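You operate a simulated robot arm through the tools that you are given. There is no shell and no other tool. Be economical: measure what you need, move in short steps, check, and stop when the job is done.

The job below is to be done with a simulated two-armed robot. You get a single attempt, and the scene is never put back.

JOB
Turn the black rpm dial to 200 rpm. Put the 30 MICRON white carton from the top of the side bench on the top of the vice bench and the 5 MICRON white carton on the right half of the back bench. Fetch the short white tray and set it on the top of the vice bench. Take the brass stopper from the top of the vice bench and put it on top of the black metal block. Open the silver coupling guard. The order is free. Set down upright: white carton.
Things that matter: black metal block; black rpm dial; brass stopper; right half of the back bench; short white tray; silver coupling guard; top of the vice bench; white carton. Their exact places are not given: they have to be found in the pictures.

It is judged by the outcome, as a careful person would: the job done as asked, and still so three seconds after it is handed in. It fails if anything else is knocked over, pushed out of place, dropped, spilled or broken. Lids that push on must go on centred and level and be pressed home; caps that screw on are set level and turned clockwise until they are tight.

ROBOT AND FRAMES
Two 6-joint arms with two-finger parallel grippers on one trunk, on a base that drives. Base frame: it is fixed to the floor where the robot stands at the start and does not move with it; the origin is under the middle of the robot, x ahead of it, y to its left, z up. Lengths are in m, angles in rad, forces in N, time in s.
The left shoulder is at the start at [0.05, 0.17, 1.11], the right one opposite. Each reaches about 1.092 m from its shoulder. Places, roughly: black metal block (7x5x4 cm) [4.2, 3, 0.9]; black rpm dial [1.7, -0.1, 1.2]; brass stopper (3x3x3 cm) [4.2, 2.9, 0.9]; right half of the back bench [6.5, 0.1, 0.9]; short white tray (20x15x3 cm) [6.3, 0.7, 0.9]; silver coupling guard [1.6, -0.3, 1.2]; top of the vice bench [3.4, 2.7, 0.9]; white carton [4, 0, 1]. Payload 1.57 kg a hand.
The tool frame of a hand sits at the grasp point between the pads (the TCP): z along the fingers, y along the line on which they close. The tips reach 0.03 m beyond it. The gripper opens to 0.08 m. The fingers are 0.017 m wide and 0.012 m thick; the gripper's body (0.04 by 0.082 m) begins 0.08 m behind the TCP.
Orientation is told as [roll, pitch, yaw] about the base's x, y, z axes, in that order, counted from this pose: with the fingers straight down and closing along the base's y, the tool's x points along the base's -x, its y along +y and its z along -z.

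CONTROLS
- The arms move only by the tool move_arm. It takes "left_moves", "right_moves" or both (then of equal length, played together; a hand with none holds still); each is one flat list of numbers, 7 for each row, row after row: the shift along the base's x, y, z in m, then the turn, a rotation vector about the base's x, y, z in rad, then the opening, from 0 (shut) to 1 (fully open). In form: [dx, dy, dz, rx, ry, rz, grip, dx, dy, dz, rx, ry, rz, grip, ...]. A call has 1 to 12 rows; each row shifts and turns the commanded pose from where the row before left it. A row lasts 0.2 s, in which the tool goes at most 0.05 m and 0.15 rad; a call with a longer step from one row to the next is refused whole, and so is a gripper value outside its range. Where a pose cannot be reached the arm comes as near as it can. A force on the tool above 40 N (or 10 N above the force at the start of the call, whichever is more), or a blocked arm, ends the call early, and 0.2 s more pass. Each finger travels about 0.072 m/s and halts on what it meets, pressing with about 33 N; the grip force reading is that of the motor and also rises with nothing between the fingers. The clock runs only during rows and for 0.2 s after the last one: add rows that do not move to give the fingers time. The reply holds the time, the measured pose of the TCP, the force on the tool along the base axes, the opening and the grip force, in the units named above and with some noise, with the torque about the TCP (base axes, N m) and any sound that the robot's microphone picked up, and new pictures: "views" is both (left out), scene, wrist or none (wrist: the cameras of the hands that moved).
- Cameras (640 x 400 px; columns grow to the right, rows downward): "scene" is now at [0.0481, 0.009, 1.6972]; the picture's right is [0.11, -0.99, 0.00], its down [-0.56, -0.06, -0.83] and it looks along [0.82, 0.09, -0.56] (base axes); focal length 282 px, centre (320, 200). "left" rides on the left gripper at [0.072, 0.007, -0.122] in its tool frame; the picture's right is [-0.09, 1.00, 0.00], its down [-0.84, -0.08, -0.54] and it looks along [-0.54, -0.05, 0.84] (tool axes); focal length 238 px, centre (320, 200). "right" rides on the right gripper at [0.072, -0.007, -0.122] in its tool frame; the picture's right is [0.09, 1.00, 0.00], its down [-0.84, 0.08, -0.54] and it looks along [-0.54, 0.05, 0.84] (tool axes); focal length 238 px, centre (320, 200).
- move_column(by): slides the trunk up (or, below 0, down) by that many m; the arms and the scene camera ride with it, the base frame stays. It gives what a move gives, with no picture.
- steer(legs): drives the robot by 1 to 6 legs, each [ahead, left, turn to the left] in m, m and rad, along the robot's own axes; the way and the turn of a leg run together, so that a leg with both is an arc; at most 1.5 m and 3.142 rad a leg. The arms and the cameras ride along, it lands a little off, and it stops where it bumps. It gives what a move gives, and a new picture of the scene camera.
- pan_tilt(pan, tilt): turns the head with the scene camera to pan (to the left, within 1.501 rad either way) and tilt (down, from -0.506 to 1.204), counted from straight ahead of the robot. It gives what a move gives, and a new picture of the scene camera.
- probe_pixels(camera, pixels): for up to 12 pixels [column, row] of the newest picture of that camera ("zoom" is the newest enlarged one), the place [x, y, z] in the base frame of the surface seen there, good to about 0.003 m. The clock stands still meanwhile.
- inspect(camera, box): a new picture of the part [left, top, right, bottom] of that camera's present view, enlarged. The clock stands still meanwhile.
- job_done(): hands the job in; it is judged then, once.

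Keep the steps short. Do not move on a guess: measure, check each grasp and each placing, and mend mistakes. In all there are 110 turns and 260 pictures (those below and enlarged ones count). Leave the grippers open and the arms clear of the work at the hand-in unless told otherwise, and finish with a single line.

The tools are called after "Request:" as a command line: name --argument value ..., lists and objects as JSON in quotes. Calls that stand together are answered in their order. move_arm: Moves the arms, as the interface text tells. Its arguments: {"type":"object","properties":{"left_moves":{"type":"array","items":{"type":"number"}},"right_moves":{"type":"array","items":{"type":"number"}},"views":{"type":"string","enum":["both","scene","wrist","none"]}},"required":[]} The other tools are called the same way: move_column (by) slides the trunk up or down; steer (legs) drives the base; pan_tilt (pan, tilt) turns the head that bears the scene camera; probe_pixels (camera, pixels) gives the place of the surface under pixels of a picture; inspect (camera, box) takes an enlarged picture of a part of a camera's view; job_done () hands the job in.

At the start:

```text
time: 0.0
left_ee_pos: [0.7252, 0.3033, 1.0006]
left_tool_rot: [-0.001, -0.004, 0.001]
left_contact_force: [0.3, -0.7, -0.4]
left_ft_torque: [0.0, -0.01, -0.03]
left_grip_width: 0.0799
left_grip_force: 0.0
right_ee_pos: [0.629, -0.2443, 1.0005]
right_tool_rot: [0.0, -0.003, 0.0]
right_contact_force: [-0.4, 0.1, 0.6]
right_ft_torque: [-0.04, -0.02, 0.02]
right_grip_width: 0.08
right_grip_force: 0.1
trunk travel left (down, up): [-0.725, 0.245]
robot x, y, heading: [-0.0011, -0.0017, -0.0]
head pan, tilt: [0.108, 0.6]
```

scene: 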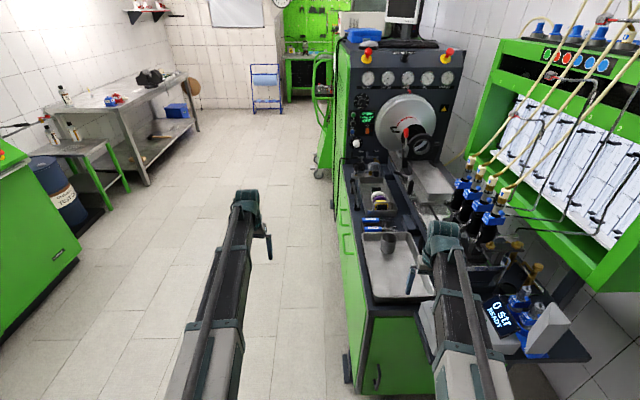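
right: 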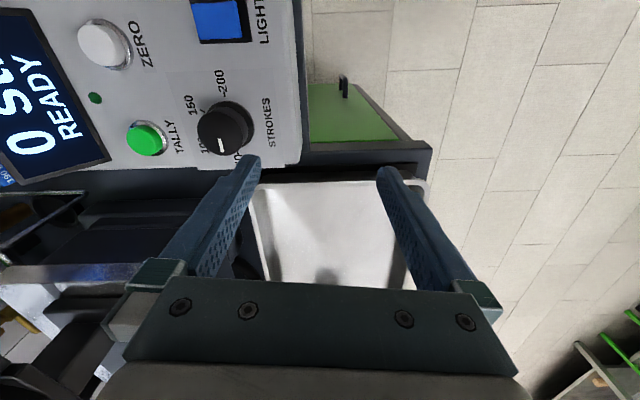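
left: 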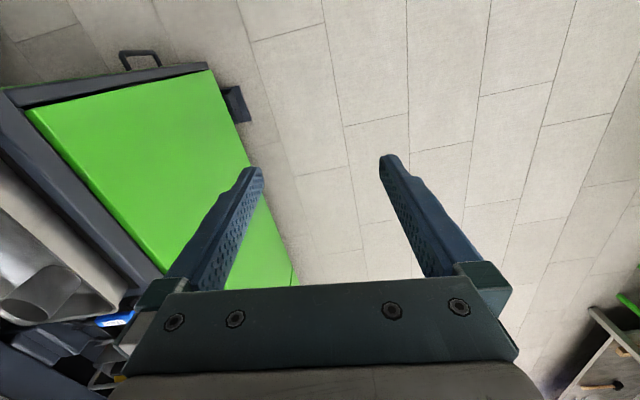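

I begin by enlarging the machine area (columns 330-470, rows 30-220) to find the rpm dial and the guard.

Request:
inspect --camera "scene" --box '[330, 40, 490, 140]'

Request:
inspect --camera "scene" --box '[330, 130, 490, 230]'

Request:
inspect --camera "scene" --box '[0, 40, 240, 190]'

```text
4.00 times, centred on (410, 90) of scene
```

zoom: 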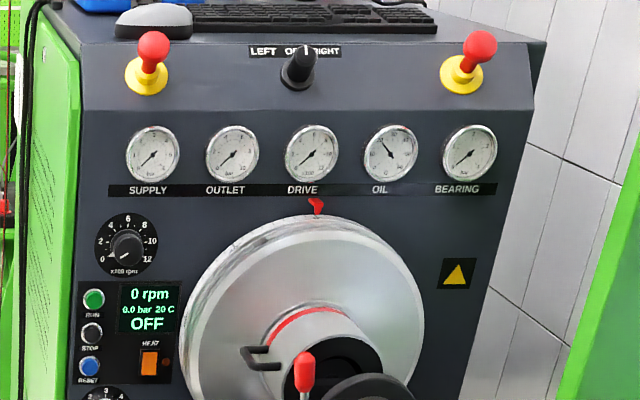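

```text
4.00 times, centred on (410, 180) of scene
```

zoom: 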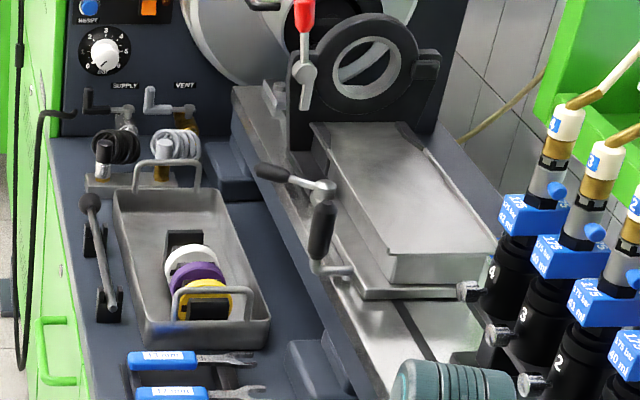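

```text
2.67 times, centred on (120, 115) of scene
```

zoom: 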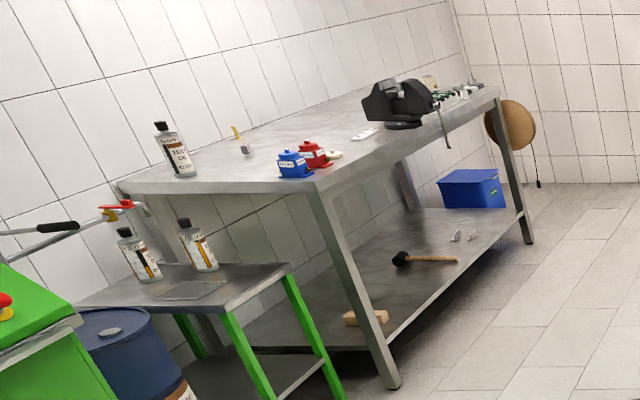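

Dial at about scene (362,102) with x100 scale; guard is the silver drum with a handle at (395,129). Probe them.

Request:
probe_pixels --camera "scene" --pixels '[[362, 102], [354, 102], [362, 94], [356, 93], [395, 129], [400, 128], [385, 115], [415, 103], [409, 92], [405, 135], [430, 125], [406, 134]]'

Request:
inspect --camera "scene" --box '[370, 85, 450, 135]'

Request:
inspect --camera "scene" --box '[346, 90, 378, 110]'

```text
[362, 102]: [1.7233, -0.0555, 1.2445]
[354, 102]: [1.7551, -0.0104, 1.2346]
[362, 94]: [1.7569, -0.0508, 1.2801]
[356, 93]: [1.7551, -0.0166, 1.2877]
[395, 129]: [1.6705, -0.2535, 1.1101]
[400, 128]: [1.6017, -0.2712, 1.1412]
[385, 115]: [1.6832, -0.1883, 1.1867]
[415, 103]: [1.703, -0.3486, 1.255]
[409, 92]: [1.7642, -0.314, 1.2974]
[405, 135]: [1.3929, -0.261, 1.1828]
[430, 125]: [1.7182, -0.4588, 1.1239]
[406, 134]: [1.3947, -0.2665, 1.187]
```

```text
8.00 times, centred on (410, 110) of scene
```

zoom: 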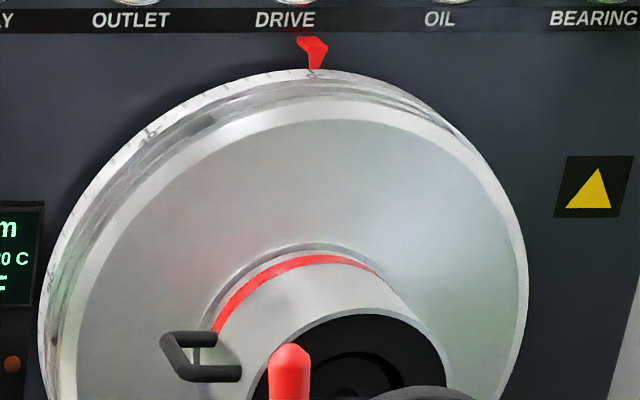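

```text
16.00 times, centred on (362, 100) of scene
```

zoom: 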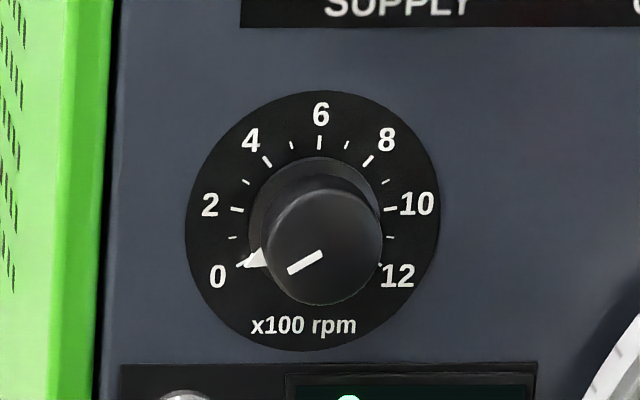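

Next I measure the bench outline and the free floor, so I can plan the drive.

Request:
probe_pixels --camera "scene" --pixels '[[358, 300], [341, 200], [338, 150], [352, 390], [440, 385], [325, 150], [318, 170], [300, 250], [400, 250], [370, 255], [372, 180], [353, 185]]'

Request:
probe_pixels --camera "scene" --pixels '[[125, 105], [118, 110], [185, 72], [148, 185], [112, 210], [75, 255], [150, 78], [198, 130], [128, 192], [50, 150], [300, 45], [267, 95]]'

Request:
pan_tilt --pan 0.3 --tilt 0.25

```text
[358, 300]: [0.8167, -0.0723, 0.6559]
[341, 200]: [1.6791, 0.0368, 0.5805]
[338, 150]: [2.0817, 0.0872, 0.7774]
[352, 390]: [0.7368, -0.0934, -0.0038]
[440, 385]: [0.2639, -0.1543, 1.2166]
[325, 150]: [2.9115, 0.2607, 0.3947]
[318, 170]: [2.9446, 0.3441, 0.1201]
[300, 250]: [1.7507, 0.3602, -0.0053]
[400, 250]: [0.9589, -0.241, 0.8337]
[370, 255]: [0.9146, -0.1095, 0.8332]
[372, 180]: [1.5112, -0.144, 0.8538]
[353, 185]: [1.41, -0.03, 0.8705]
```

```text
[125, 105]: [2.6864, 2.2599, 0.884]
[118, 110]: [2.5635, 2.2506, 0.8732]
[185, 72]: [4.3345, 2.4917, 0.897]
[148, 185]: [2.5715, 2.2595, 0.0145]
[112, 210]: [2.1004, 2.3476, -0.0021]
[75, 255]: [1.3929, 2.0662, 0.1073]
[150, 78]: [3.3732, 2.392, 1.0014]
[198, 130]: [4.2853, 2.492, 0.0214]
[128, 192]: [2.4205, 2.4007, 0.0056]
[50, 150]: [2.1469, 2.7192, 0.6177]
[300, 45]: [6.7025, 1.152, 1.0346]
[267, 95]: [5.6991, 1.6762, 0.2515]
```

```text
time: 0.8
left_ee_pos: [0.7253, 0.3033, 0.9991]
left_tool_rot: [0.001, -0.004, 0.0]
left_contact_force: [-0.8, 0.5, -0.1]
left_ft_torque: [-0.03, 0.02, 0.03]
left_grip_width: 0.0801
left_grip_force: 0.1
right_ee_pos: [0.6291, -0.2446, 1.0001]
right_tool_rot: [0.001, -0.002, 0.0]
right_contact_force: [-0.9, -0.2, 0.2]
right_ft_torque: [-0.01, -0.03, 0.03]
right_grip_width: 0.08
right_grip_force: 0.0
trunk travel left (down, up): [-0.725, 0.245]
robot x, y, heading: [-0.0002, 0.0034, 0.004]
head pan, tilt: [0.3, 0.25]
```

scene: 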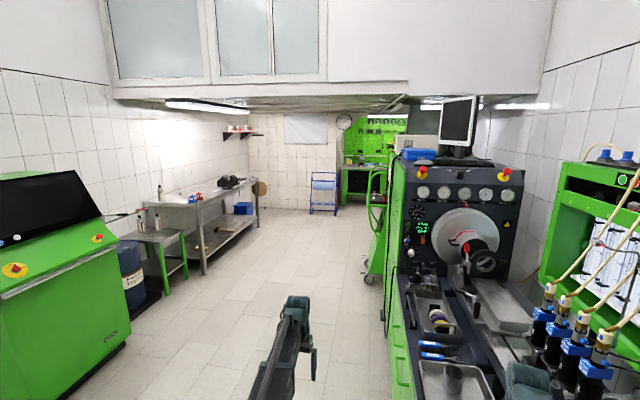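

Floor beside the machine is free (x 0.8-2.8, y>0.05). I drive left 0.42 m and then ahead 0.7 m, with the head turned towards the machine.

Request:
steer --legs '[[0, 0.42, 0], [0.7, 0, 0]]'

Request:
pan_tilt --pan -0.5 --tilt 0.5

```text
time: 6.8
left_ee_pos: [1.4274, 0.7166, 0.9996]
left_tool_rot: [0.001, -0.004, -0.004]
left_contact_force: [-0.7, -0.1, -0.1]
left_ft_torque: [-0.01, 0.01, 0.01]
left_grip_width: 0.0798
left_grip_force: 0.1
right_ee_pos: [1.3292, 0.1693, 0.9998]
right_tool_rot: [-0.001, 0.0, -0.002]
right_contact_force: [-0.4, 0.8, 0.0]
right_ft_torque: [0.01, 0.02, -0.02]
right_grip_width: 0.0799
right_grip_force: 0.0
trunk travel left (down, up): [-0.725, 0.245]
robot x, y, heading: [0.701, 0.416, 0.002]
head pan, tilt: [0.3, 0.25]
```

scene: 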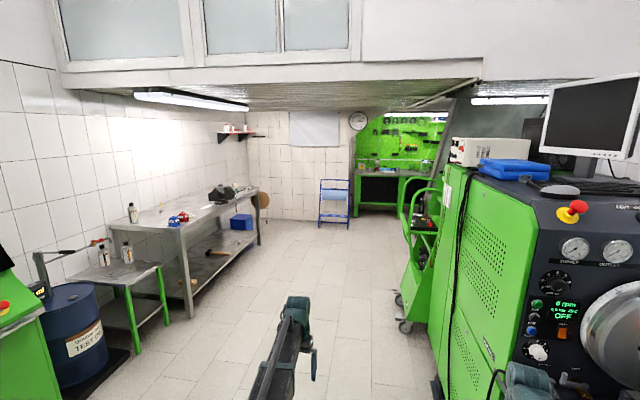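

```text
time: 8.0
left_ee_pos: [1.4271, 0.7164, 1.001]
left_tool_rot: [-0.001, -0.003, -0.003]
left_contact_force: [-0.6, -0.2, -0.1]
left_ft_torque: [0.01, 0.0, 0.03]
left_grip_width: 0.0798
left_grip_force: 0.0
right_ee_pos: [1.3291, 0.1686, 0.9995]
right_tool_rot: [0.0, -0.001, 0.0]
right_contact_force: [-0.6, -0.1, 1.0]
right_ft_torque: [0.01, 0.0, -0.01]
right_grip_width: 0.0799
right_grip_force: 0.1
trunk travel left (down, up): [-0.725, 0.245]
robot x, y, heading: [0.7004, 0.4125, -0.0]
head pan, tilt: [-0.499, 0.499]
```

scene: 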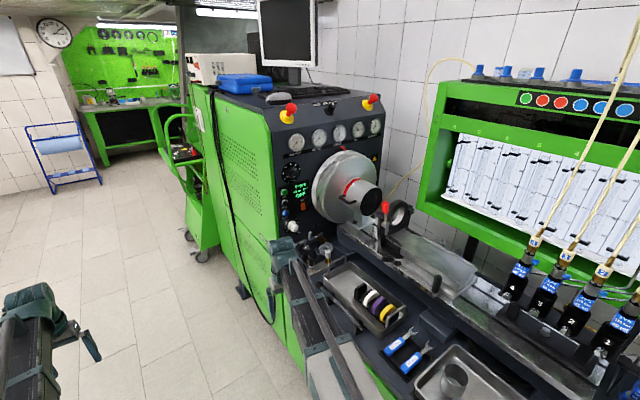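

Dial seen at (293,170), guard at (355,190). Enlarge and probe.

Request:
inspect --camera "scene" --box '[312, 145, 424, 215]'

Request:
probe_pixels --camera "scene" --pixels '[[293, 170], [290, 170], [285, 168], [350, 190], [370, 195], [343, 195], [347, 185], [360, 210], [372, 205], [385, 207], [400, 215], [345, 160]]'

Request:
inspect --camera "scene" --box '[276, 155, 316, 180]'

```text
5.71 times, centred on (368, 180) of scene
```

zoom: 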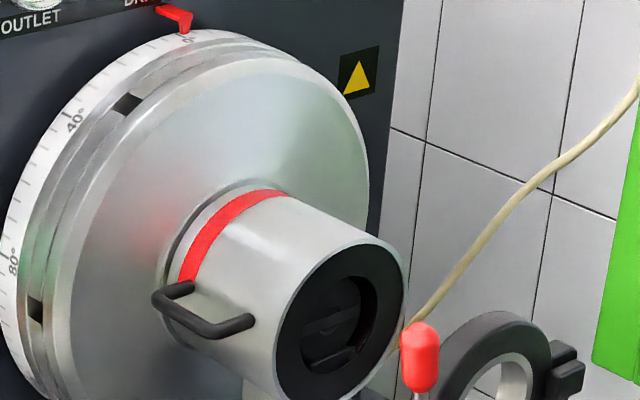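

```text
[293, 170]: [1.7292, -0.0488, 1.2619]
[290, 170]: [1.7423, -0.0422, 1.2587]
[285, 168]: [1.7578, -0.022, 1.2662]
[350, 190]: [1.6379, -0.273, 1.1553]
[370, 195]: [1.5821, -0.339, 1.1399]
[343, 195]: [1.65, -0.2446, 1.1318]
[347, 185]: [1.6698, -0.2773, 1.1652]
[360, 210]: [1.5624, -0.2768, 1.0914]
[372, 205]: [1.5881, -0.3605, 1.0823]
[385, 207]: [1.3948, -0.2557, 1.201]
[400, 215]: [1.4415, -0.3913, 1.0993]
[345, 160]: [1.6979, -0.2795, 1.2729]
```

```text
16.00 times, centred on (296, 168) of scene
```

zoom: 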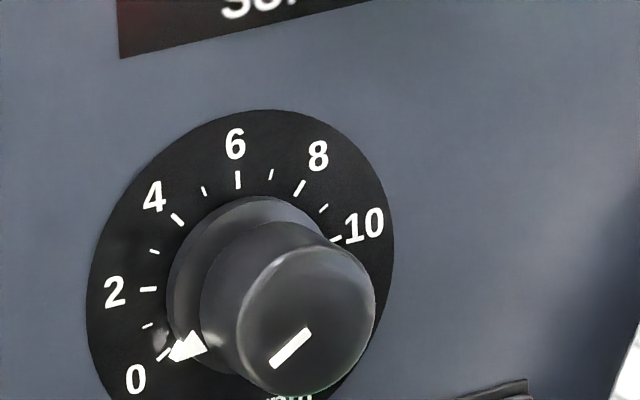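

Measure the knob's face precisely in the enlarged picture.

Request:
probe_pixels --camera "zoom" --pixels '[[307, 322], [290, 348], [250, 310], [365, 300], [310, 255], [300, 390], [120, 300], [235, 120], [375, 220], [180, 140], [188, 348], [238, 178]]'

```text
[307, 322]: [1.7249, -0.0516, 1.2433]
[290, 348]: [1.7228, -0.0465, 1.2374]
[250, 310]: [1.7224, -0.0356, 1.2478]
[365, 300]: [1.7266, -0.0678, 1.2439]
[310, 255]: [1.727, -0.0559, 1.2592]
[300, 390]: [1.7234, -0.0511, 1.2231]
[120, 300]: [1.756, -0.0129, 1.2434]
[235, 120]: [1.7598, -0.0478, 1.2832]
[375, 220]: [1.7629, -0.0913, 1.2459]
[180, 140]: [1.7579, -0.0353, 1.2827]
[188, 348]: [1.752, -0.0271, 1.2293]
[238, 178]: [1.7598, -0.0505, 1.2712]
```

Knob face centre is about [1.724,-0.052,1.242], and the panel normal is about (-1,-0.1,0.1). I swing the right hand to point forward at a standoff in front of it.

Request:
move_arm --right_moves '[0.03, -0.022, 0.025, 0, -0.147, 0.0, 1, 0.03, -0.022, 0.025, 0, -0.147, 0.0, 1, 0.03, -0.022, 0.025, 0, -0.147, 0.0, 1, 0.03, -0.022, 0.025, 0, -0.147, 0.0, 1, 0.03, -0.022, 0.025, 0, -0.147, 0.0, 1, 0.03, -0.022, 0.025, 0, -0.147, 0.0, 1, 0.03, -0.022, 0.025, 0, -0.147, 0.0, 1, 0.03, -0.022, 0.025, 0, -0.147, 0.0, 1, 0.03, -0.022, 0.025, 0, -0.147, 0.0, 1, 0.03, -0.022, 0.025, 0, -0.147, 0.0, 1, 0, 0, 0, 0, 0, 0.1, 1, 0, 0, 0, 0, 0, 0, 1]'

```text
time: 10.6
left_ee_pos: [1.4268, 0.7163, 1.0003]
left_tool_rot: [-0.001, -0.003, -0.003]
left_contact_force: [0.0, 0.2, 0.1]
left_ft_torque: [-0.03, 0.02, 0.0]
left_grip_width: 0.0798
left_grip_force: 0.0
right_ee_pos: [1.6262, -0.0503, 1.1986]
right_tool_rot: [0.019, -1.471, 0.082]
right_contact_force: [0.0, -1.1, 0.5]
right_ft_torque: [0.0, -0.01, -0.01]
right_grip_width: 0.0799
right_grip_force: 0.1
right hand out of reach, approached as far as the arm can: row 1, 2, 3, 4, 5, 9, 10
trunk travel left (down, up): [-0.725, 0.245]
robot x, y, heading: [0.7045, 0.4158, -0.001]
head pan, tilt: [-0.499, 0.499]
```

scene: 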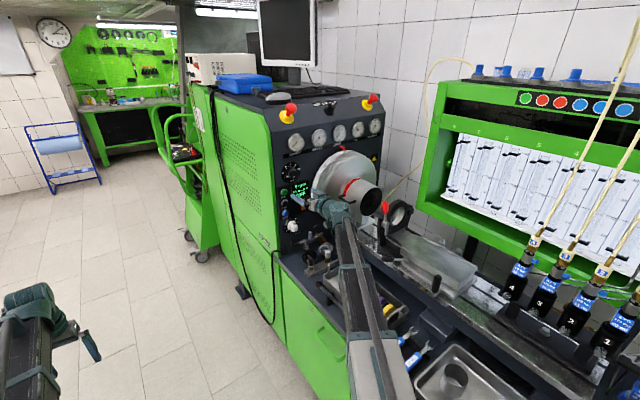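
right: 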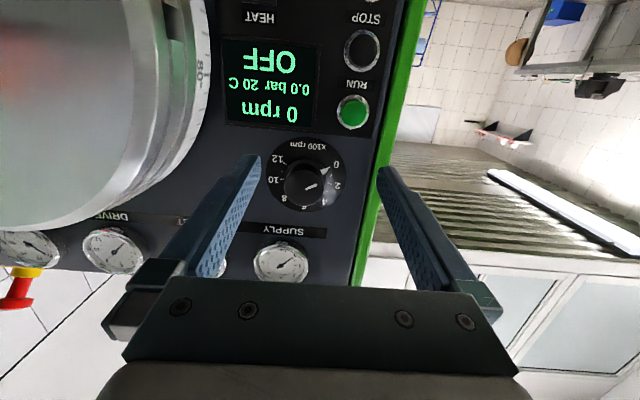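

The hand stopped short, near the reach limit. I pull the hand back 0.15 m, then drive ahead 0.17 m so the arm has more room.

Request:
move_arm --right_moves '[-0.05, 0, 0.017, 0, 0, 0, 1, -0.05, 0, 0.017, 0, 0, 0, 1, -0.05, 0, 0.012, 0, 0, 0, 1, -0.02, 0, 0, 0, 0, 0, 1]' --views "none"

Request:
steer --legs '[[0.17, 0, 0]]'

Request:
move_arm --right_moves '[0, 0, 0, 0, 0, 0, 1]' --views "wrist"

```text
refused: row 1 steps farther than a row can; nothing moved
```

```text
time: 11.8
left_ee_pos: [1.5348, 0.7154, 0.9998]
left_tool_rot: [0.0, -0.001, -0.006]
left_contact_force: [-0.1, -0.5, 0.2]
left_ft_torque: [0.02, 0.01, 0.0]
left_grip_width: 0.08
left_grip_force: 0.0
right_ee_pos: [1.7268, -0.0549, 1.1986]
right_tool_rot: [0.019, -1.469, 0.076]
right_contact_force: [-5.8, 1.6, 4.0]
right_ft_torque: [-0.16, -0.11, -0.15]
right_grip_width: 0.0784
right_grip_force: 0.0
trunk travel left (down, up): [-0.725, 0.245]
robot x, y, heading: [0.8044, 0.4115, -0.003]
head pan, tilt: [-0.499, 0.499]
stopped in leg 1: the force on the tool passed its limit at 101 N (the readings are from after the stop); the commanded pose is now the measured one
```

scene: 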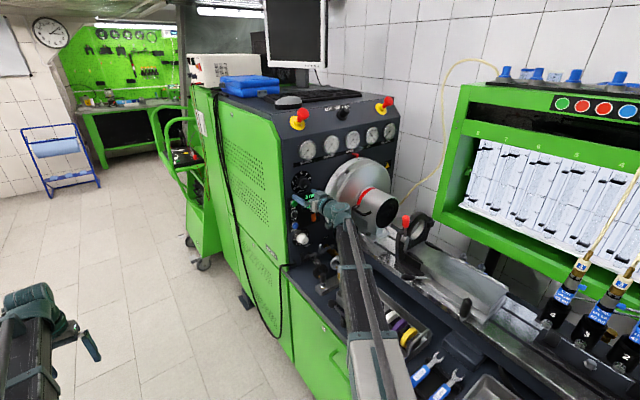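

```text
time: 12.2
left_ee_pos: [1.5342, 0.7157, 1.0005]
left_tool_rot: [0.0, -0.003, -0.004]
left_contact_force: [-0.5, -0.7, -0.2]
left_ft_torque: [-0.02, -0.03, -0.02]
left_grip_width: 0.08
left_grip_force: 0.1
right_ee_pos: [1.7264, -0.0549, 1.1979]
right_tool_rot: [0.017, -1.468, 0.075]
right_contact_force: [-5.4, 1.2, 2.5]
right_ft_torque: [-0.03, 0.0, -0.14]
right_grip_width: 0.0786
right_grip_force: 0.1
trunk travel left (down, up): [-0.725, 0.245]
robot x, y, heading: [0.8096, 0.4177, -0.002]
head pan, tilt: [-0.499, 0.499]
```

right: 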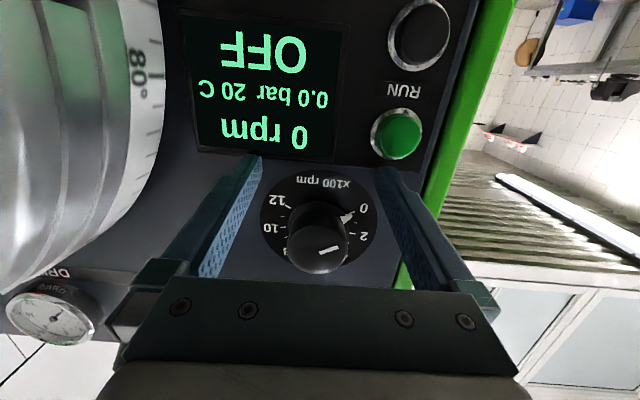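

My mistake: the first row was refused and the drive pushed the fingertips onto the panel. Nothing switched on (display still OFF). I back the hand off.

Request:
move_arm --right_moves '[-0.04, 0, 0, 0, 0, 0, 1, -0.04, 0, 0.01, 0, 0, 0, 1, -0.03, 0, 0.03, 0, 0, 0, 1, 0, 0, 0.006, 0, 0, 0, 1]'

```text
time: 13.2
left_ee_pos: [1.5359, 0.715, 0.9995]
left_tool_rot: [0.001, -0.005, -0.004]
left_contact_force: [-0.1, -0.1, 0.1]
left_ft_torque: [-0.01, -0.02, 0.01]
left_grip_width: 0.08
left_grip_force: 0.0
right_ee_pos: [1.6188, -0.0564, 1.1978]
right_tool_rot: [0.023, -1.469, 0.076]
right_contact_force: [1.0, 0.0, 0.0]
right_ft_torque: [-0.02, 0.0, -0.01]
right_grip_width: 0.0799
right_grip_force: 0.1
right hand out of reach, approached as far as the arm can: row 2, 3, 4
trunk travel left (down, up): [-0.725, 0.245]
robot x, y, heading: [0.8097, 0.4129, -0.003]
head pan, tilt: [-0.499, 0.499]
```

scene: 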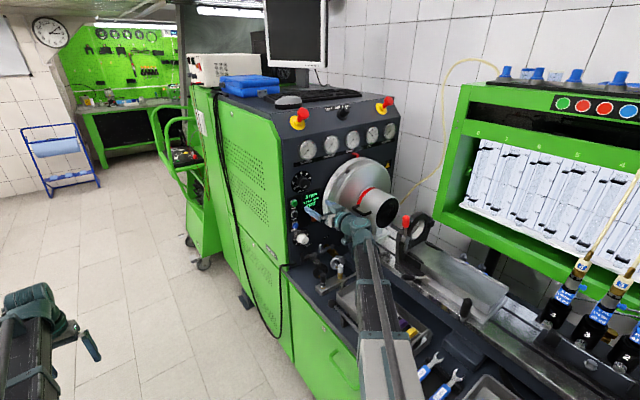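
right: 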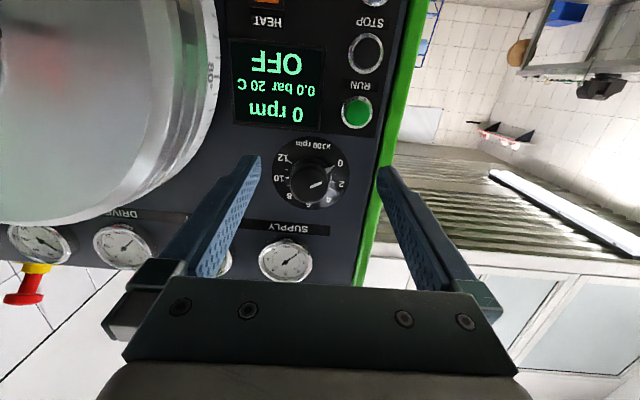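

Height seems to be what limits this pose, so I raise the trunk by 0.045 m.

Request:
move_column --by 0.045

```text
time: 14.1
left_ee_pos: [1.5353, 0.7155, 1.0447]
left_tool_rot: [0.0, -0.006, -0.004]
left_contact_force: [-0.7, 0.1, -0.1]
left_ft_torque: [-0.03, 0.01, -0.04]
left_grip_width: 0.0802
left_grip_force: 0.1
right_ee_pos: [1.6178, -0.056, 1.241]
right_tool_rot: [0.021, -1.47, 0.073]
right_contact_force: [-1.1, 0.0, 0.2]
right_ft_torque: [-0.02, 0.03, -0.01]
right_grip_width: 0.0801
right_grip_force: 0.0
trunk travel left (down, up): [-0.77, 0.2]
robot x, y, heading: [0.8061, 0.4131, -0.008]
head pan, tilt: [-0.499, 0.499]
```

Now advance to the knob: +0.095 in x, small y/z corrections.

Request:
move_arm --right_moves '[0.04, 0.001, 0.001, 0, 0, 0, 1, 0.04, 0.002, 0.001, 0, 0, 0, 1, 0.012, 0.0, 0.0, 0, 0, 0, 1]' --views "wrist"

Request:
probe_pixels --camera "right" --pixels '[[318, 200], [318, 190], [305, 200], [330, 200]]'

```text
time: 14.9
left_ee_pos: [1.5351, 0.7156, 1.0445]
left_tool_rot: [0.0, -0.002, -0.007]
left_contact_force: [0.8, 0.4, 0.5]
left_ft_torque: [-0.01, -0.02, 0.02]
left_grip_width: 0.0799
left_grip_force: 0.0
right_ee_pos: [1.7102, -0.0527, 1.2437]
right_tool_rot: [0.022, -1.474, 0.074]
right_contact_force: [-0.4, -1.4, 0.2]
right_ft_torque: [-0.01, 0.0, 0.02]
right_grip_width: 0.0799
right_grip_force: 0.1
trunk travel left (down, up): [-0.77, 0.2]
robot x, y, heading: [0.8039, 0.4148, 0.001]
head pan, tilt: [-0.499, 0.499]
```

right: 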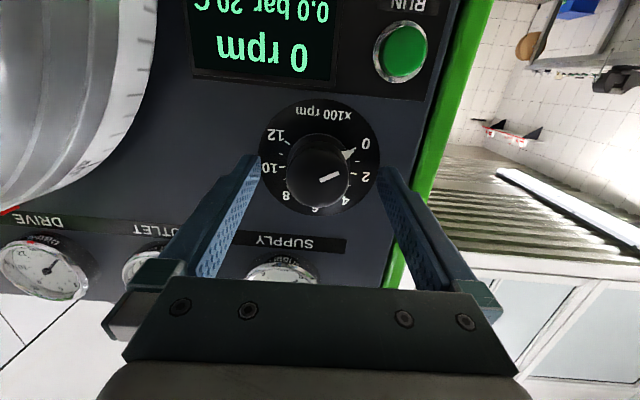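

```text
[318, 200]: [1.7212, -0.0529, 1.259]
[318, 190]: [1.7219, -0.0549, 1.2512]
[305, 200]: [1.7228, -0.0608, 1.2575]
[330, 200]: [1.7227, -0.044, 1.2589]
```

Knob is centred between the fingers. I close on it, then turn 0.7 rad clockwise about the knob's axis.

Request:
move_arm --right_moves '[0.007, 0, 0, 0, 0, 0, 1, 0, 0, 0, 0, 0, 0, 0, 0, 0, 0, 0, 0, 0, 0, 0, 0, 0, 0, 0, 0, 0, 0, 0, 0, 0, 0, 0, 0]' --views "wrist"

```text
time: 16.1
left_ee_pos: [1.5338, 0.7152, 1.0448]
left_tool_rot: [0.0, -0.004, -0.003]
left_contact_force: [-1.0, -0.2, -0.2]
left_ft_torque: [0.01, 0.01, 0.0]
left_grip_width: 0.0799
left_grip_force: 0.0
right_ee_pos: [1.7185, -0.0537, 1.2431]
right_tool_rot: [0.025, -1.474, 0.07]
right_contact_force: [2.4, -2.6, 3.7]
right_ft_torque: [-0.01, -0.05, 0.58]
right_grip_width: 0.0417
right_grip_force: 45.3
trunk travel left (down, up): [-0.77, 0.2]
robot x, y, heading: [0.808, 0.4144, -0.002]
head pan, tilt: [-0.499, 0.499]
```

right: 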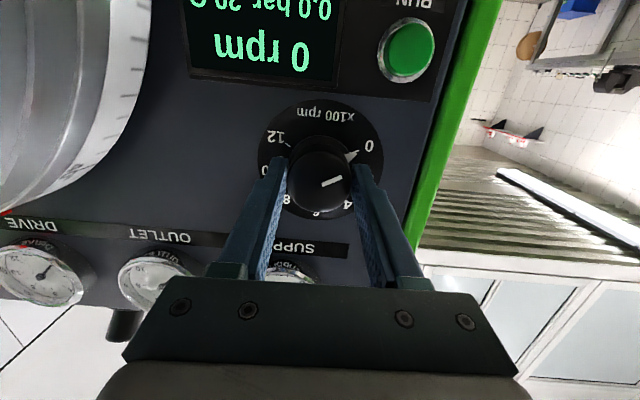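

Request:
move_arm --right_moves '[0, 0, 0, 0.138, 0.011, -0.014, 0, 0, 0, 0, 0.138, 0.011, -0.014, 0, 0, 0, 0, 0.138, 0.011, -0.014, 0, 0, 0, 0, 0.138, 0.011, -0.014, 0, 0, 0, 0, 0.138, 0.011, -0.014, 0, 0, 0, 0, 0, 0, 0, 0]' --views "wrist"

Request:
inspect --camera "scene" --box '[276, 160, 332, 195]'

```text
time: 17.5
left_ee_pos: [1.5357, 0.7165, 1.0441]
left_tool_rot: [-0.001, -0.002, -0.003]
left_contact_force: [0.6, -0.2, -0.5]
left_ft_torque: [-0.02, 0.02, 0.01]
left_grip_width: 0.0802
left_grip_force: 0.0
right_ee_pos: [1.7182, -0.052, 1.2438]
right_tool_rot: [1.427, -0.868, -1.368]
right_contact_force: [-8.0, 5.2, -14.9]
right_ft_torque: [0.02, 0.14, 1.13]
right_grip_width: 0.0426
right_grip_force: 45.0
trunk travel left (down, up): [-0.77, 0.2]
robot x, y, heading: [0.8095, 0.4137, -0.005]
head pan, tilt: [-0.499, 0.499]
```

right: 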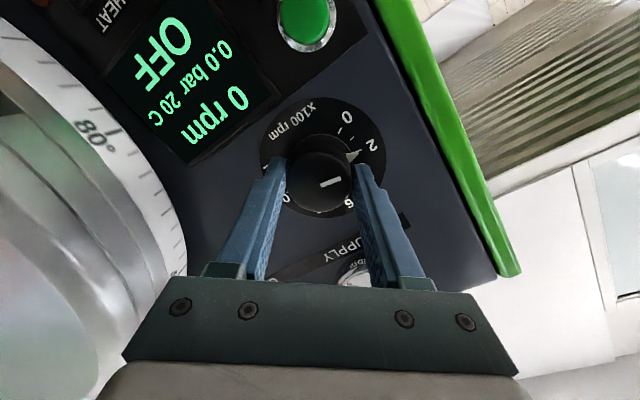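

```text
11.43 times, centred on (304, 178) of scene
```

zoom: 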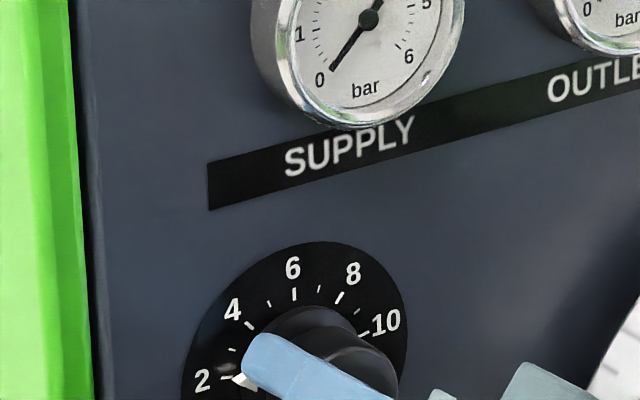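

The pointer appears close to 2. I open the fingers and back off to check.

Request:
move_arm --right_moves '[0, 0, 0, 0, 0, 0, 1, 0, 0, 0, 0, 0, 0, 1, 0, 0, 0, 0, 0, 0, 1, -0.03, 0, 0, 0, 0, 0, 1]' --views "wrist"

Request:
inspect --camera "right" --box '[240, 80, 400, 180]'

Request:
inspect --camera "scene" --box '[284, 170, 324, 195]'

```text
time: 18.5
left_ee_pos: [1.5337, 0.7149, 1.0466]
left_tool_rot: [0.0, -0.004, -0.003]
left_contact_force: [-0.6, 0.3, 0.7]
left_ft_torque: [-0.01, 0.03, 0.06]
left_grip_width: 0.0803
left_grip_force: 0.1
right_ee_pos: [1.6861, -0.052, 1.2438]
right_tool_rot: [1.429, -0.87, -1.37]
right_contact_force: [-0.3, 0.3, 0.7]
right_ft_torque: [-0.04, -0.02, 0.0]
right_grip_width: 0.08
right_grip_force: 0.1
trunk travel left (down, up): [-0.77, 0.2]
robot x, y, heading: [0.8084, 0.4166, -0.002]
head pan, tilt: [-0.499, 0.499]
```

right: 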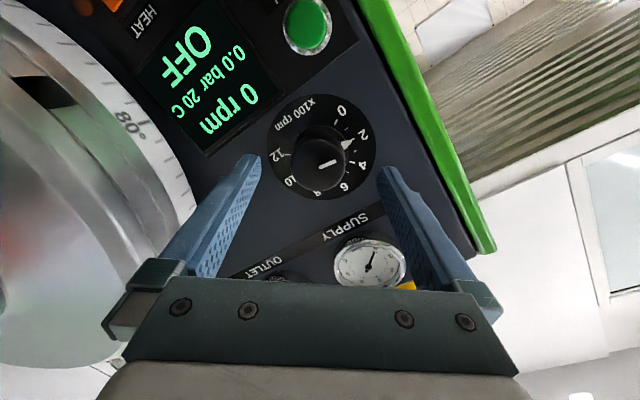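

```text
4.00 times, centred on (320, 130) of right
```

zoom: 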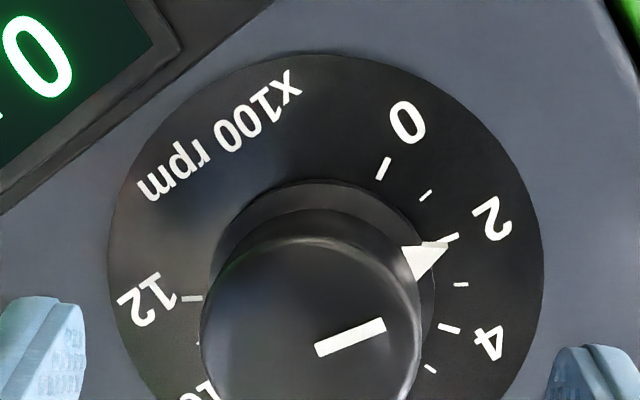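

```text
16.00 times, centred on (304, 182) of scene
```

zoom: 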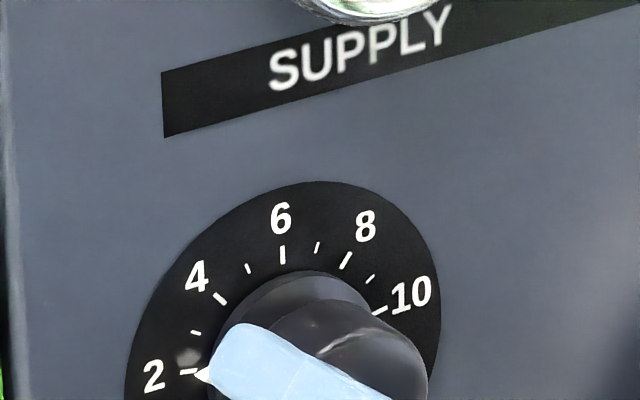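

The pointer tip is on the "2" mark. Now I turn the wrist back and retreat for a look at the guard.

Request:
move_arm --right_moves '[-0.03, 0, 0, -0.138, -0.011, 0.014, 1, -0.03, 0, 0, -0.138, -0.011, 0.014, 1, -0.03, 0, 0, -0.138, -0.011, 0.014, 1, -0.02, 0, 0, -0.138, -0.011, 0.014, 1, -0.02, 0, 0, -0.138, -0.011, 0.014, 1, 0, 0, 0, 0, 0, 0, 1]' --views "both"

Request:
inspect --camera "scene" --box '[320, 150, 432, 220]'

Request:
inspect --camera "scene" --box '[288, 165, 320, 185]'

```text
time: 19.9
left_ee_pos: [1.5346, 0.7153, 1.0445]
left_tool_rot: [0.0, -0.004, -0.004]
left_contact_force: [-0.2, -0.9, -0.4]
left_ft_torque: [0.01, 0.0, -0.03]
left_grip_width: 0.0801
left_grip_force: 0.0
right_ee_pos: [1.5596, -0.0538, 1.2436]
right_tool_rot: [0.005, -1.471, 0.088]
right_contact_force: [-0.8, -0.3, 0.4]
right_ft_torque: [0.01, -0.01, 0.02]
right_grip_width: 0.0802
right_grip_force: 0.1
right hand out of reach, approached as far as the arm can: row 5
trunk travel left (down, up): [-0.77, 0.2]
robot x, y, heading: [0.8052, 0.4145, -0.005]
head pan, tilt: [-0.499, 0.499]
```

scene: 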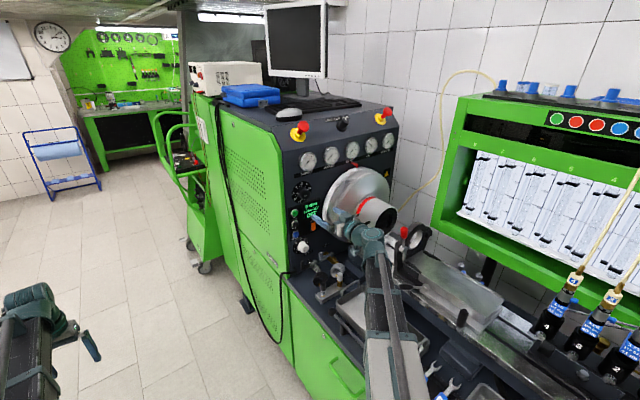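
right: 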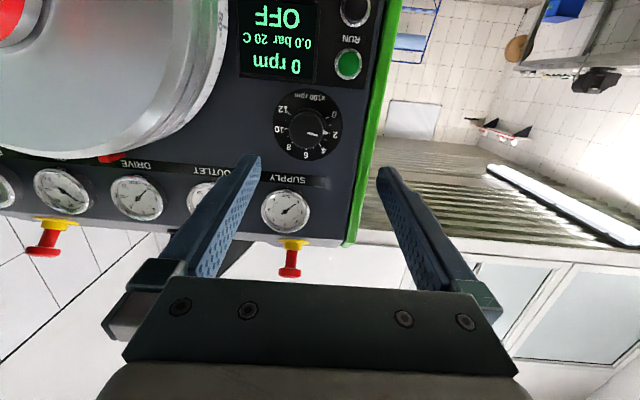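

```text
5.71 times, centred on (376, 185) of scene
```

zoom: 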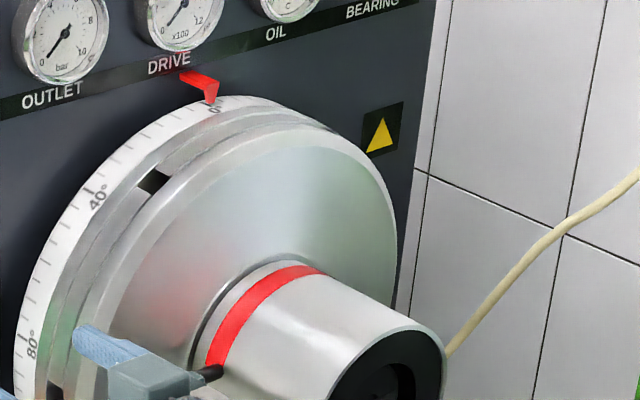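

```text
16.00 times, centred on (304, 175) of scene
```

zoom: 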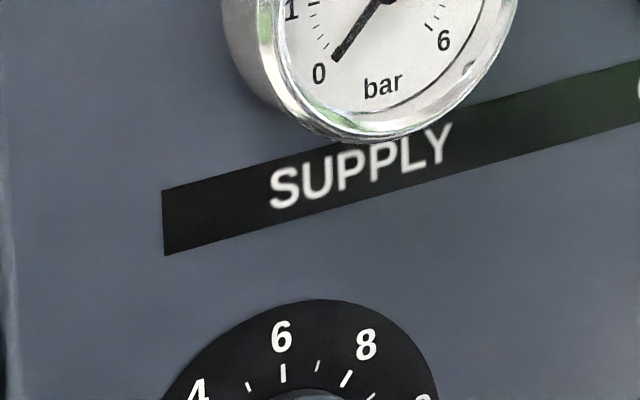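

The wrist blocks the handle. I move the right hand left and aim its camera, then enlarge the guard.

Request:
move_arm --right_moves '[-0.03, 0.04, 0, 0, 0, 0, 1, -0.03, 0.04, 0, 0, 0, 0, 1, -0.03, 0.04, 0, 0, 0, 0, 1, 0, 0.04, 0, 0, 0, 0, 1]' --views "none"

Request:
inspect --camera "scene" --box '[340, 180, 420, 230]'

Request:
inspect --camera "scene" --box '[284, 170, 324, 195]'

```text
time: 20.9
left_ee_pos: [1.5359, 0.7149, 1.0442]
left_tool_rot: [-0.002, -0.003, -0.003]
left_contact_force: [0.7, 0.1, 0.3]
left_ft_torque: [0.01, 0.0, -0.01]
left_grip_width: 0.0799
left_grip_force: 0.0
right_ee_pos: [1.4697, 0.1079, 1.2427]
right_tool_rot: [0.016, -1.469, 0.079]
right_contact_force: [0.0, -0.5, 0.1]
right_ft_torque: [0.0, 0.0, 0.03]
right_grip_width: 0.0799
right_grip_force: 0.1
trunk travel left (down, up): [-0.77, 0.2]
robot x, y, heading: [0.8088, 0.4112, -0.005]
head pan, tilt: [-0.499, 0.499]
```

```text
8.00 times, centred on (380, 205) of scene
```

zoom: 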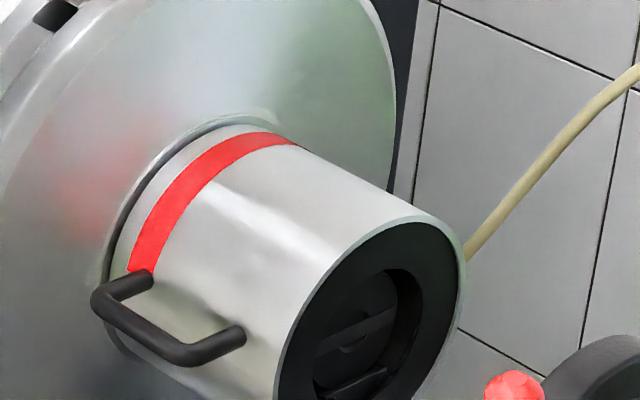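

```text
16.00 times, centred on (304, 182) of scene
```

zoom: 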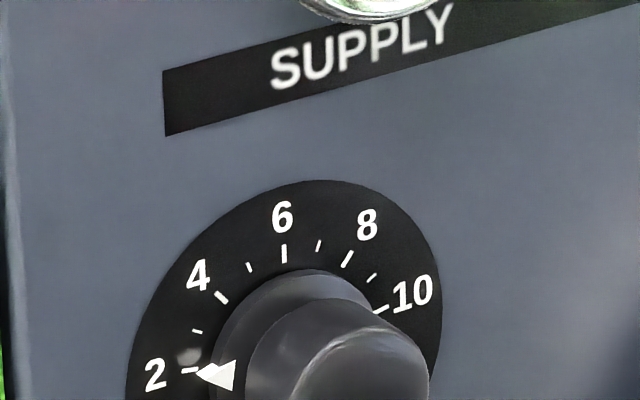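

Dial confirmed at 2. The guard is a shell with the handle at its lower-left edge. I measure the shell's circle and handle.

Request:
probe_pixels --camera "scene" --pixels '[[354, 218], [358, 221], [363, 224], [369, 222], [357, 214], [353, 216], [392, 208], [397, 213], [376, 222], [381, 230], [360, 198], [375, 201]]'

Request:
inspect --camera "scene" --box '[340, 200, 420, 250]'

```text
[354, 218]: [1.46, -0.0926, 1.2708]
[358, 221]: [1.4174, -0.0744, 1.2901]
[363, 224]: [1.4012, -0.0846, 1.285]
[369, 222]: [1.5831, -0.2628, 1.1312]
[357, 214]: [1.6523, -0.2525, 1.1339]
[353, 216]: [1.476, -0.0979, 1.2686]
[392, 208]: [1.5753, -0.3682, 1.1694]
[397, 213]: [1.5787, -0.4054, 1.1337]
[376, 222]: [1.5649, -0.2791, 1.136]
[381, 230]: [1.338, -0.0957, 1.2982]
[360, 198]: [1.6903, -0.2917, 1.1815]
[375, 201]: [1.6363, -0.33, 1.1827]
```

```text
8.00 times, centred on (380, 225) of scene
```

zoom: 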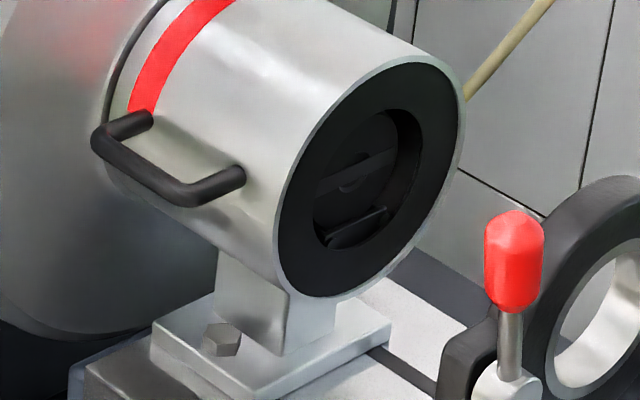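

Request:
probe_pixels --camera "zoom" --pixels '[[100, 145], [140, 175], [180, 195], [215, 183], [240, 172], [130, 118], [330, 90], [455, 120], [290, 260], [365, 290], [170, 190], [240, 60]]'

Request:
pan_tilt --pan -0.5 --tilt 0.5

```text
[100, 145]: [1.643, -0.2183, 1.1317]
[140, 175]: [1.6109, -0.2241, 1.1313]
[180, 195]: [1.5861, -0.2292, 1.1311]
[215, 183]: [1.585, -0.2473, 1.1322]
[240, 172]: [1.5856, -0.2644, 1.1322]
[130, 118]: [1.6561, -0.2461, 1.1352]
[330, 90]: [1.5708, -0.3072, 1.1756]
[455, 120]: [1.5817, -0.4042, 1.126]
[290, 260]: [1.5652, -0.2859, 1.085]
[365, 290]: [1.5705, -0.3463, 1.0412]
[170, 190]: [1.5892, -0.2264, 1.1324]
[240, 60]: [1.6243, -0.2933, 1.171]
```

```text
time: 21.5
left_ee_pos: [1.5344, 0.7159, 1.0451]
left_tool_rot: [-0.001, -0.005, -0.003]
left_contact_force: [0.3, 0.2, 0.1]
left_ft_torque: [-0.01, 0.01, 0.0]
left_grip_width: 0.0798
left_grip_force: 0.0
right_ee_pos: [1.4695, 0.1078, 1.2423]
right_tool_rot: [0.021, -1.469, 0.074]
right_contact_force: [-0.1, 0.0, -0.3]
right_ft_torque: [0.01, -0.02, 0.02]
right_grip_width: 0.08
right_grip_force: 0.1
trunk travel left (down, up): [-0.77, 0.2]
robot x, y, heading: [0.812, 0.4116, -0.003]
head pan, tilt: [-0.499, 0.499]
```

scene: 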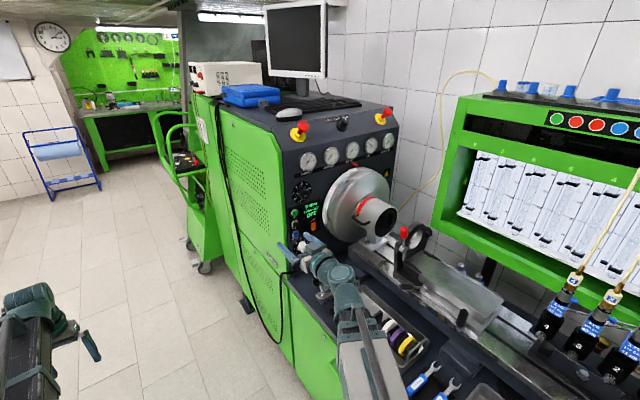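

Handle bar: z 1.132, from (1.645,-0.218) to (1.586,-0.229); shell axis about y -0.335, z 1.11, radius about 0.073. I'll grip the bar from the left with the fingers pointing -y, closing vertically. First I reorient the hand.

Request:
move_arm --right_moves '[0.01, -0.005, -0.0075, -0.086, 0.086, -0.086, 1, 0.01, -0.005, -0.0075, -0.086, 0.086, -0.086, 1, 0.01, -0.005, -0.0075, -0.086, 0.086, -0.086, 1, 0.01, -0.005, -0.0075, -0.086, 0.086, -0.086, 1, 0.01, -0.005, -0.0075, -0.086, 0.086, -0.086, 1, 0.01, -0.005, -0.0075, -0.086, 0.086, -0.086, 1, 0.01, -0.005, -0.0075, -0.086, 0.086, -0.086, 1, 0.01, -0.005, -0.0075, -0.086, 0.086, -0.086, 1, 0.01, -0.005, -0.0075, -0.086, 0.086, -0.086, 1, 0.01, -0.005, -0.0075, -0.086, 0.086, -0.086, 1, 0.01, -0.005, -0.0075, -0.086, 0.086, -0.086, 1, 0.01, -0.005, -0.0075, -0.086, 0.086, -0.086, 1]' --views "both"

```text
time: 24.1
left_ee_pos: [1.5349, 0.7152, 1.0434]
left_tool_rot: [-0.002, -0.001, -0.005]
left_contact_force: [0.8, -0.5, -0.3]
left_ft_torque: [-0.03, 0.01, -0.02]
left_grip_width: 0.0799
left_grip_force: 0.1
right_ee_pos: [1.5874, 0.0484, 1.2052]
right_tool_rot: [-1.295, -0.164, 0.059]
right_contact_force: [0.9, 0.1, 0.5]
right_ft_torque: [-0.01, 0.0, -0.02]
right_grip_width: 0.0803
right_grip_force: 0.1
right hand out of reach, approached as far as the arm can: row 1, 2, 3, 4, 7, 8, 9, 10, 11, 12
trunk travel left (down, up): [-0.77, 0.2]
robot x, y, heading: [0.808, 0.4146, -0.003]
head pan, tilt: [-0.499, 0.499]
```

scene: 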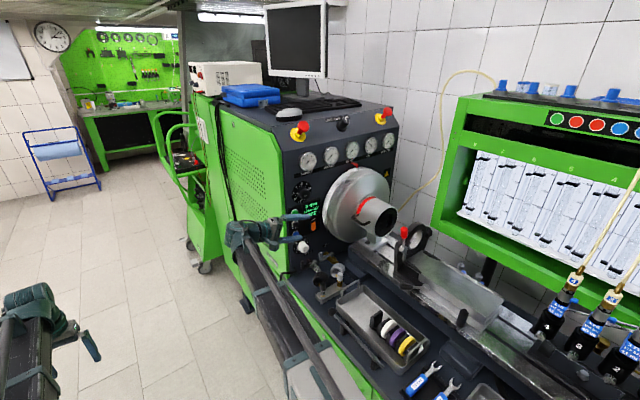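
right: 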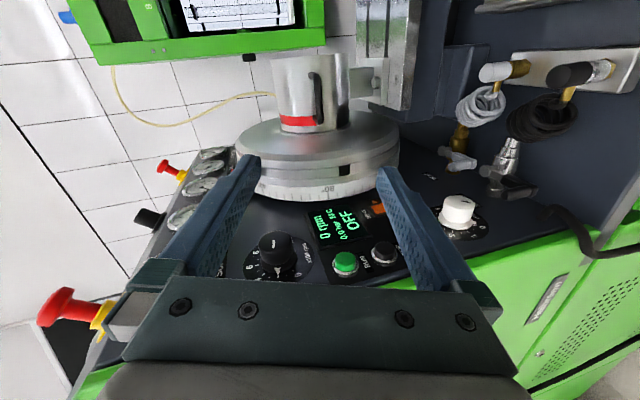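

The wrist view shows the guard with its handle. I finish the alignment and go to a standoff at y -0.13.

Request:
move_arm --right_moves '[0.003, -0.02, -0.02, -0.092, 0.055, 0.013, 1, 0.003, -0.03, -0.02, -0.092, 0.055, 0.013, 1, 0.004, -0.035, -0.02, -0.092, 0.055, 0.013, 1, 0.004, -0.04, -0.01, 0, 0, 0, 1, 0.004, -0.04, 0, 0, 0, 0, 1, 0, 0, 0, 0, 0, 0, 1]' --views "both"

```text
time: 25.5
left_ee_pos: [1.535, 0.7143, 1.0446]
left_tool_rot: [0.0, -0.003, -0.003]
left_contact_force: [0.0, 0.1, -0.5]
left_ft_torque: [0.02, -0.01, 0.02]
left_grip_width: 0.0798
left_grip_force: 0.0
right_ee_pos: [1.6045, -0.1181, 1.2624]
right_tool_rot: [-1.557, 0.024, 0.12]
right_contact_force: [-0.3, 0.8, 0.0]
right_ft_torque: [0.02, -0.01, 0.02]
right_grip_width: 0.0802
right_grip_force: 0.0
right hand out of reach, approached as far as the arm can: row 1, 2, 3, 4
trunk travel left (down, up): [-0.77, 0.2]
robot x, y, heading: [0.8095, 0.4118, -0.007]
head pan, tilt: [-0.499, 0.499]
```

scene: 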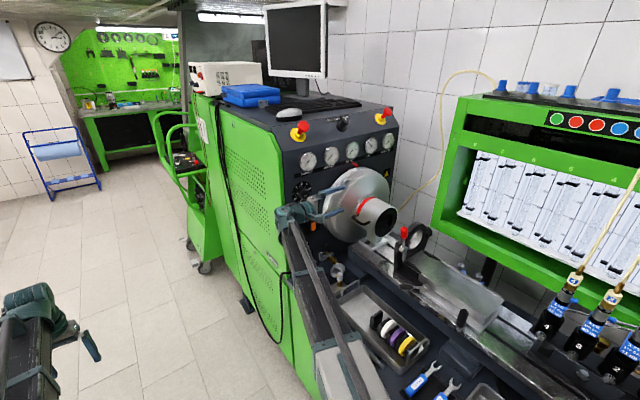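
right: 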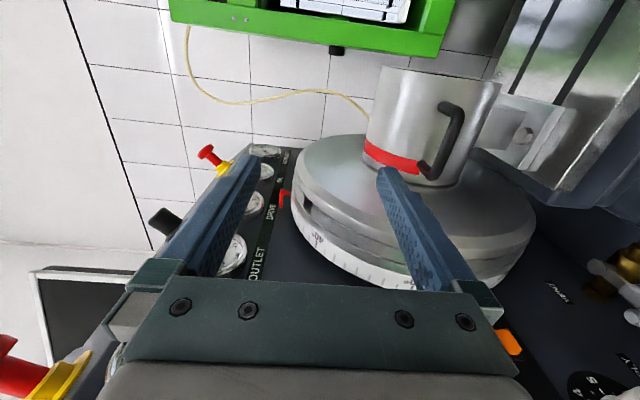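

The hand is at z 1.262, above the handle level (1.132). I lower it.

Request:
move_arm --right_moves '[0, 0, -0.04, 0, 0, 0, 1, 0, 0, -0.04, 0, 0, 0, 1, 0, 0, -0.045, 0, 0, 0, 1, 0, 0, 0, 0, 0, 0, 1]' --views "wrist"

```text
time: 26.5
left_ee_pos: [1.5349, 0.7147, 1.0448]
left_tool_rot: [0.0, -0.003, -0.003]
left_contact_force: [0.4, 0.9, -1.4]
left_ft_torque: [0.0, 0.02, -0.02]
left_grip_width: 0.0801
left_grip_force: 0.0
right_ee_pos: [1.6056, -0.1176, 1.263]
right_tool_rot: [-1.556, 0.024, 0.121]
right_contact_force: [0.6, -0.1, 0.0]
right_ft_torque: [-0.01, -0.03, 0.01]
right_grip_width: 0.0801
right_grip_force: 0.1
right hand out of reach, approached as far as the arm can: row 1, 2, 3
trunk travel left (down, up): [-0.77, 0.2]
robot x, y, heading: [0.8113, 0.4156, -0.007]
head pan, tilt: [-0.499, 0.499]
```

right: 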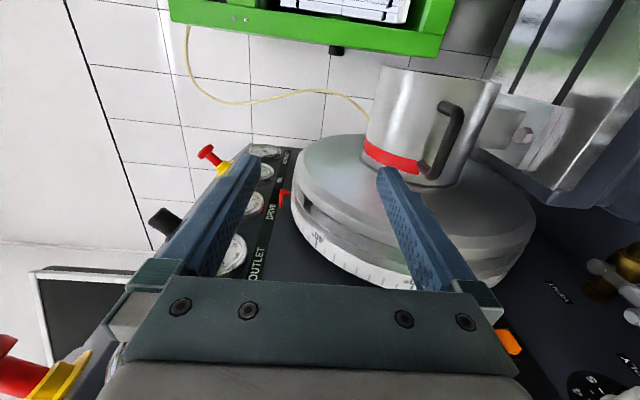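

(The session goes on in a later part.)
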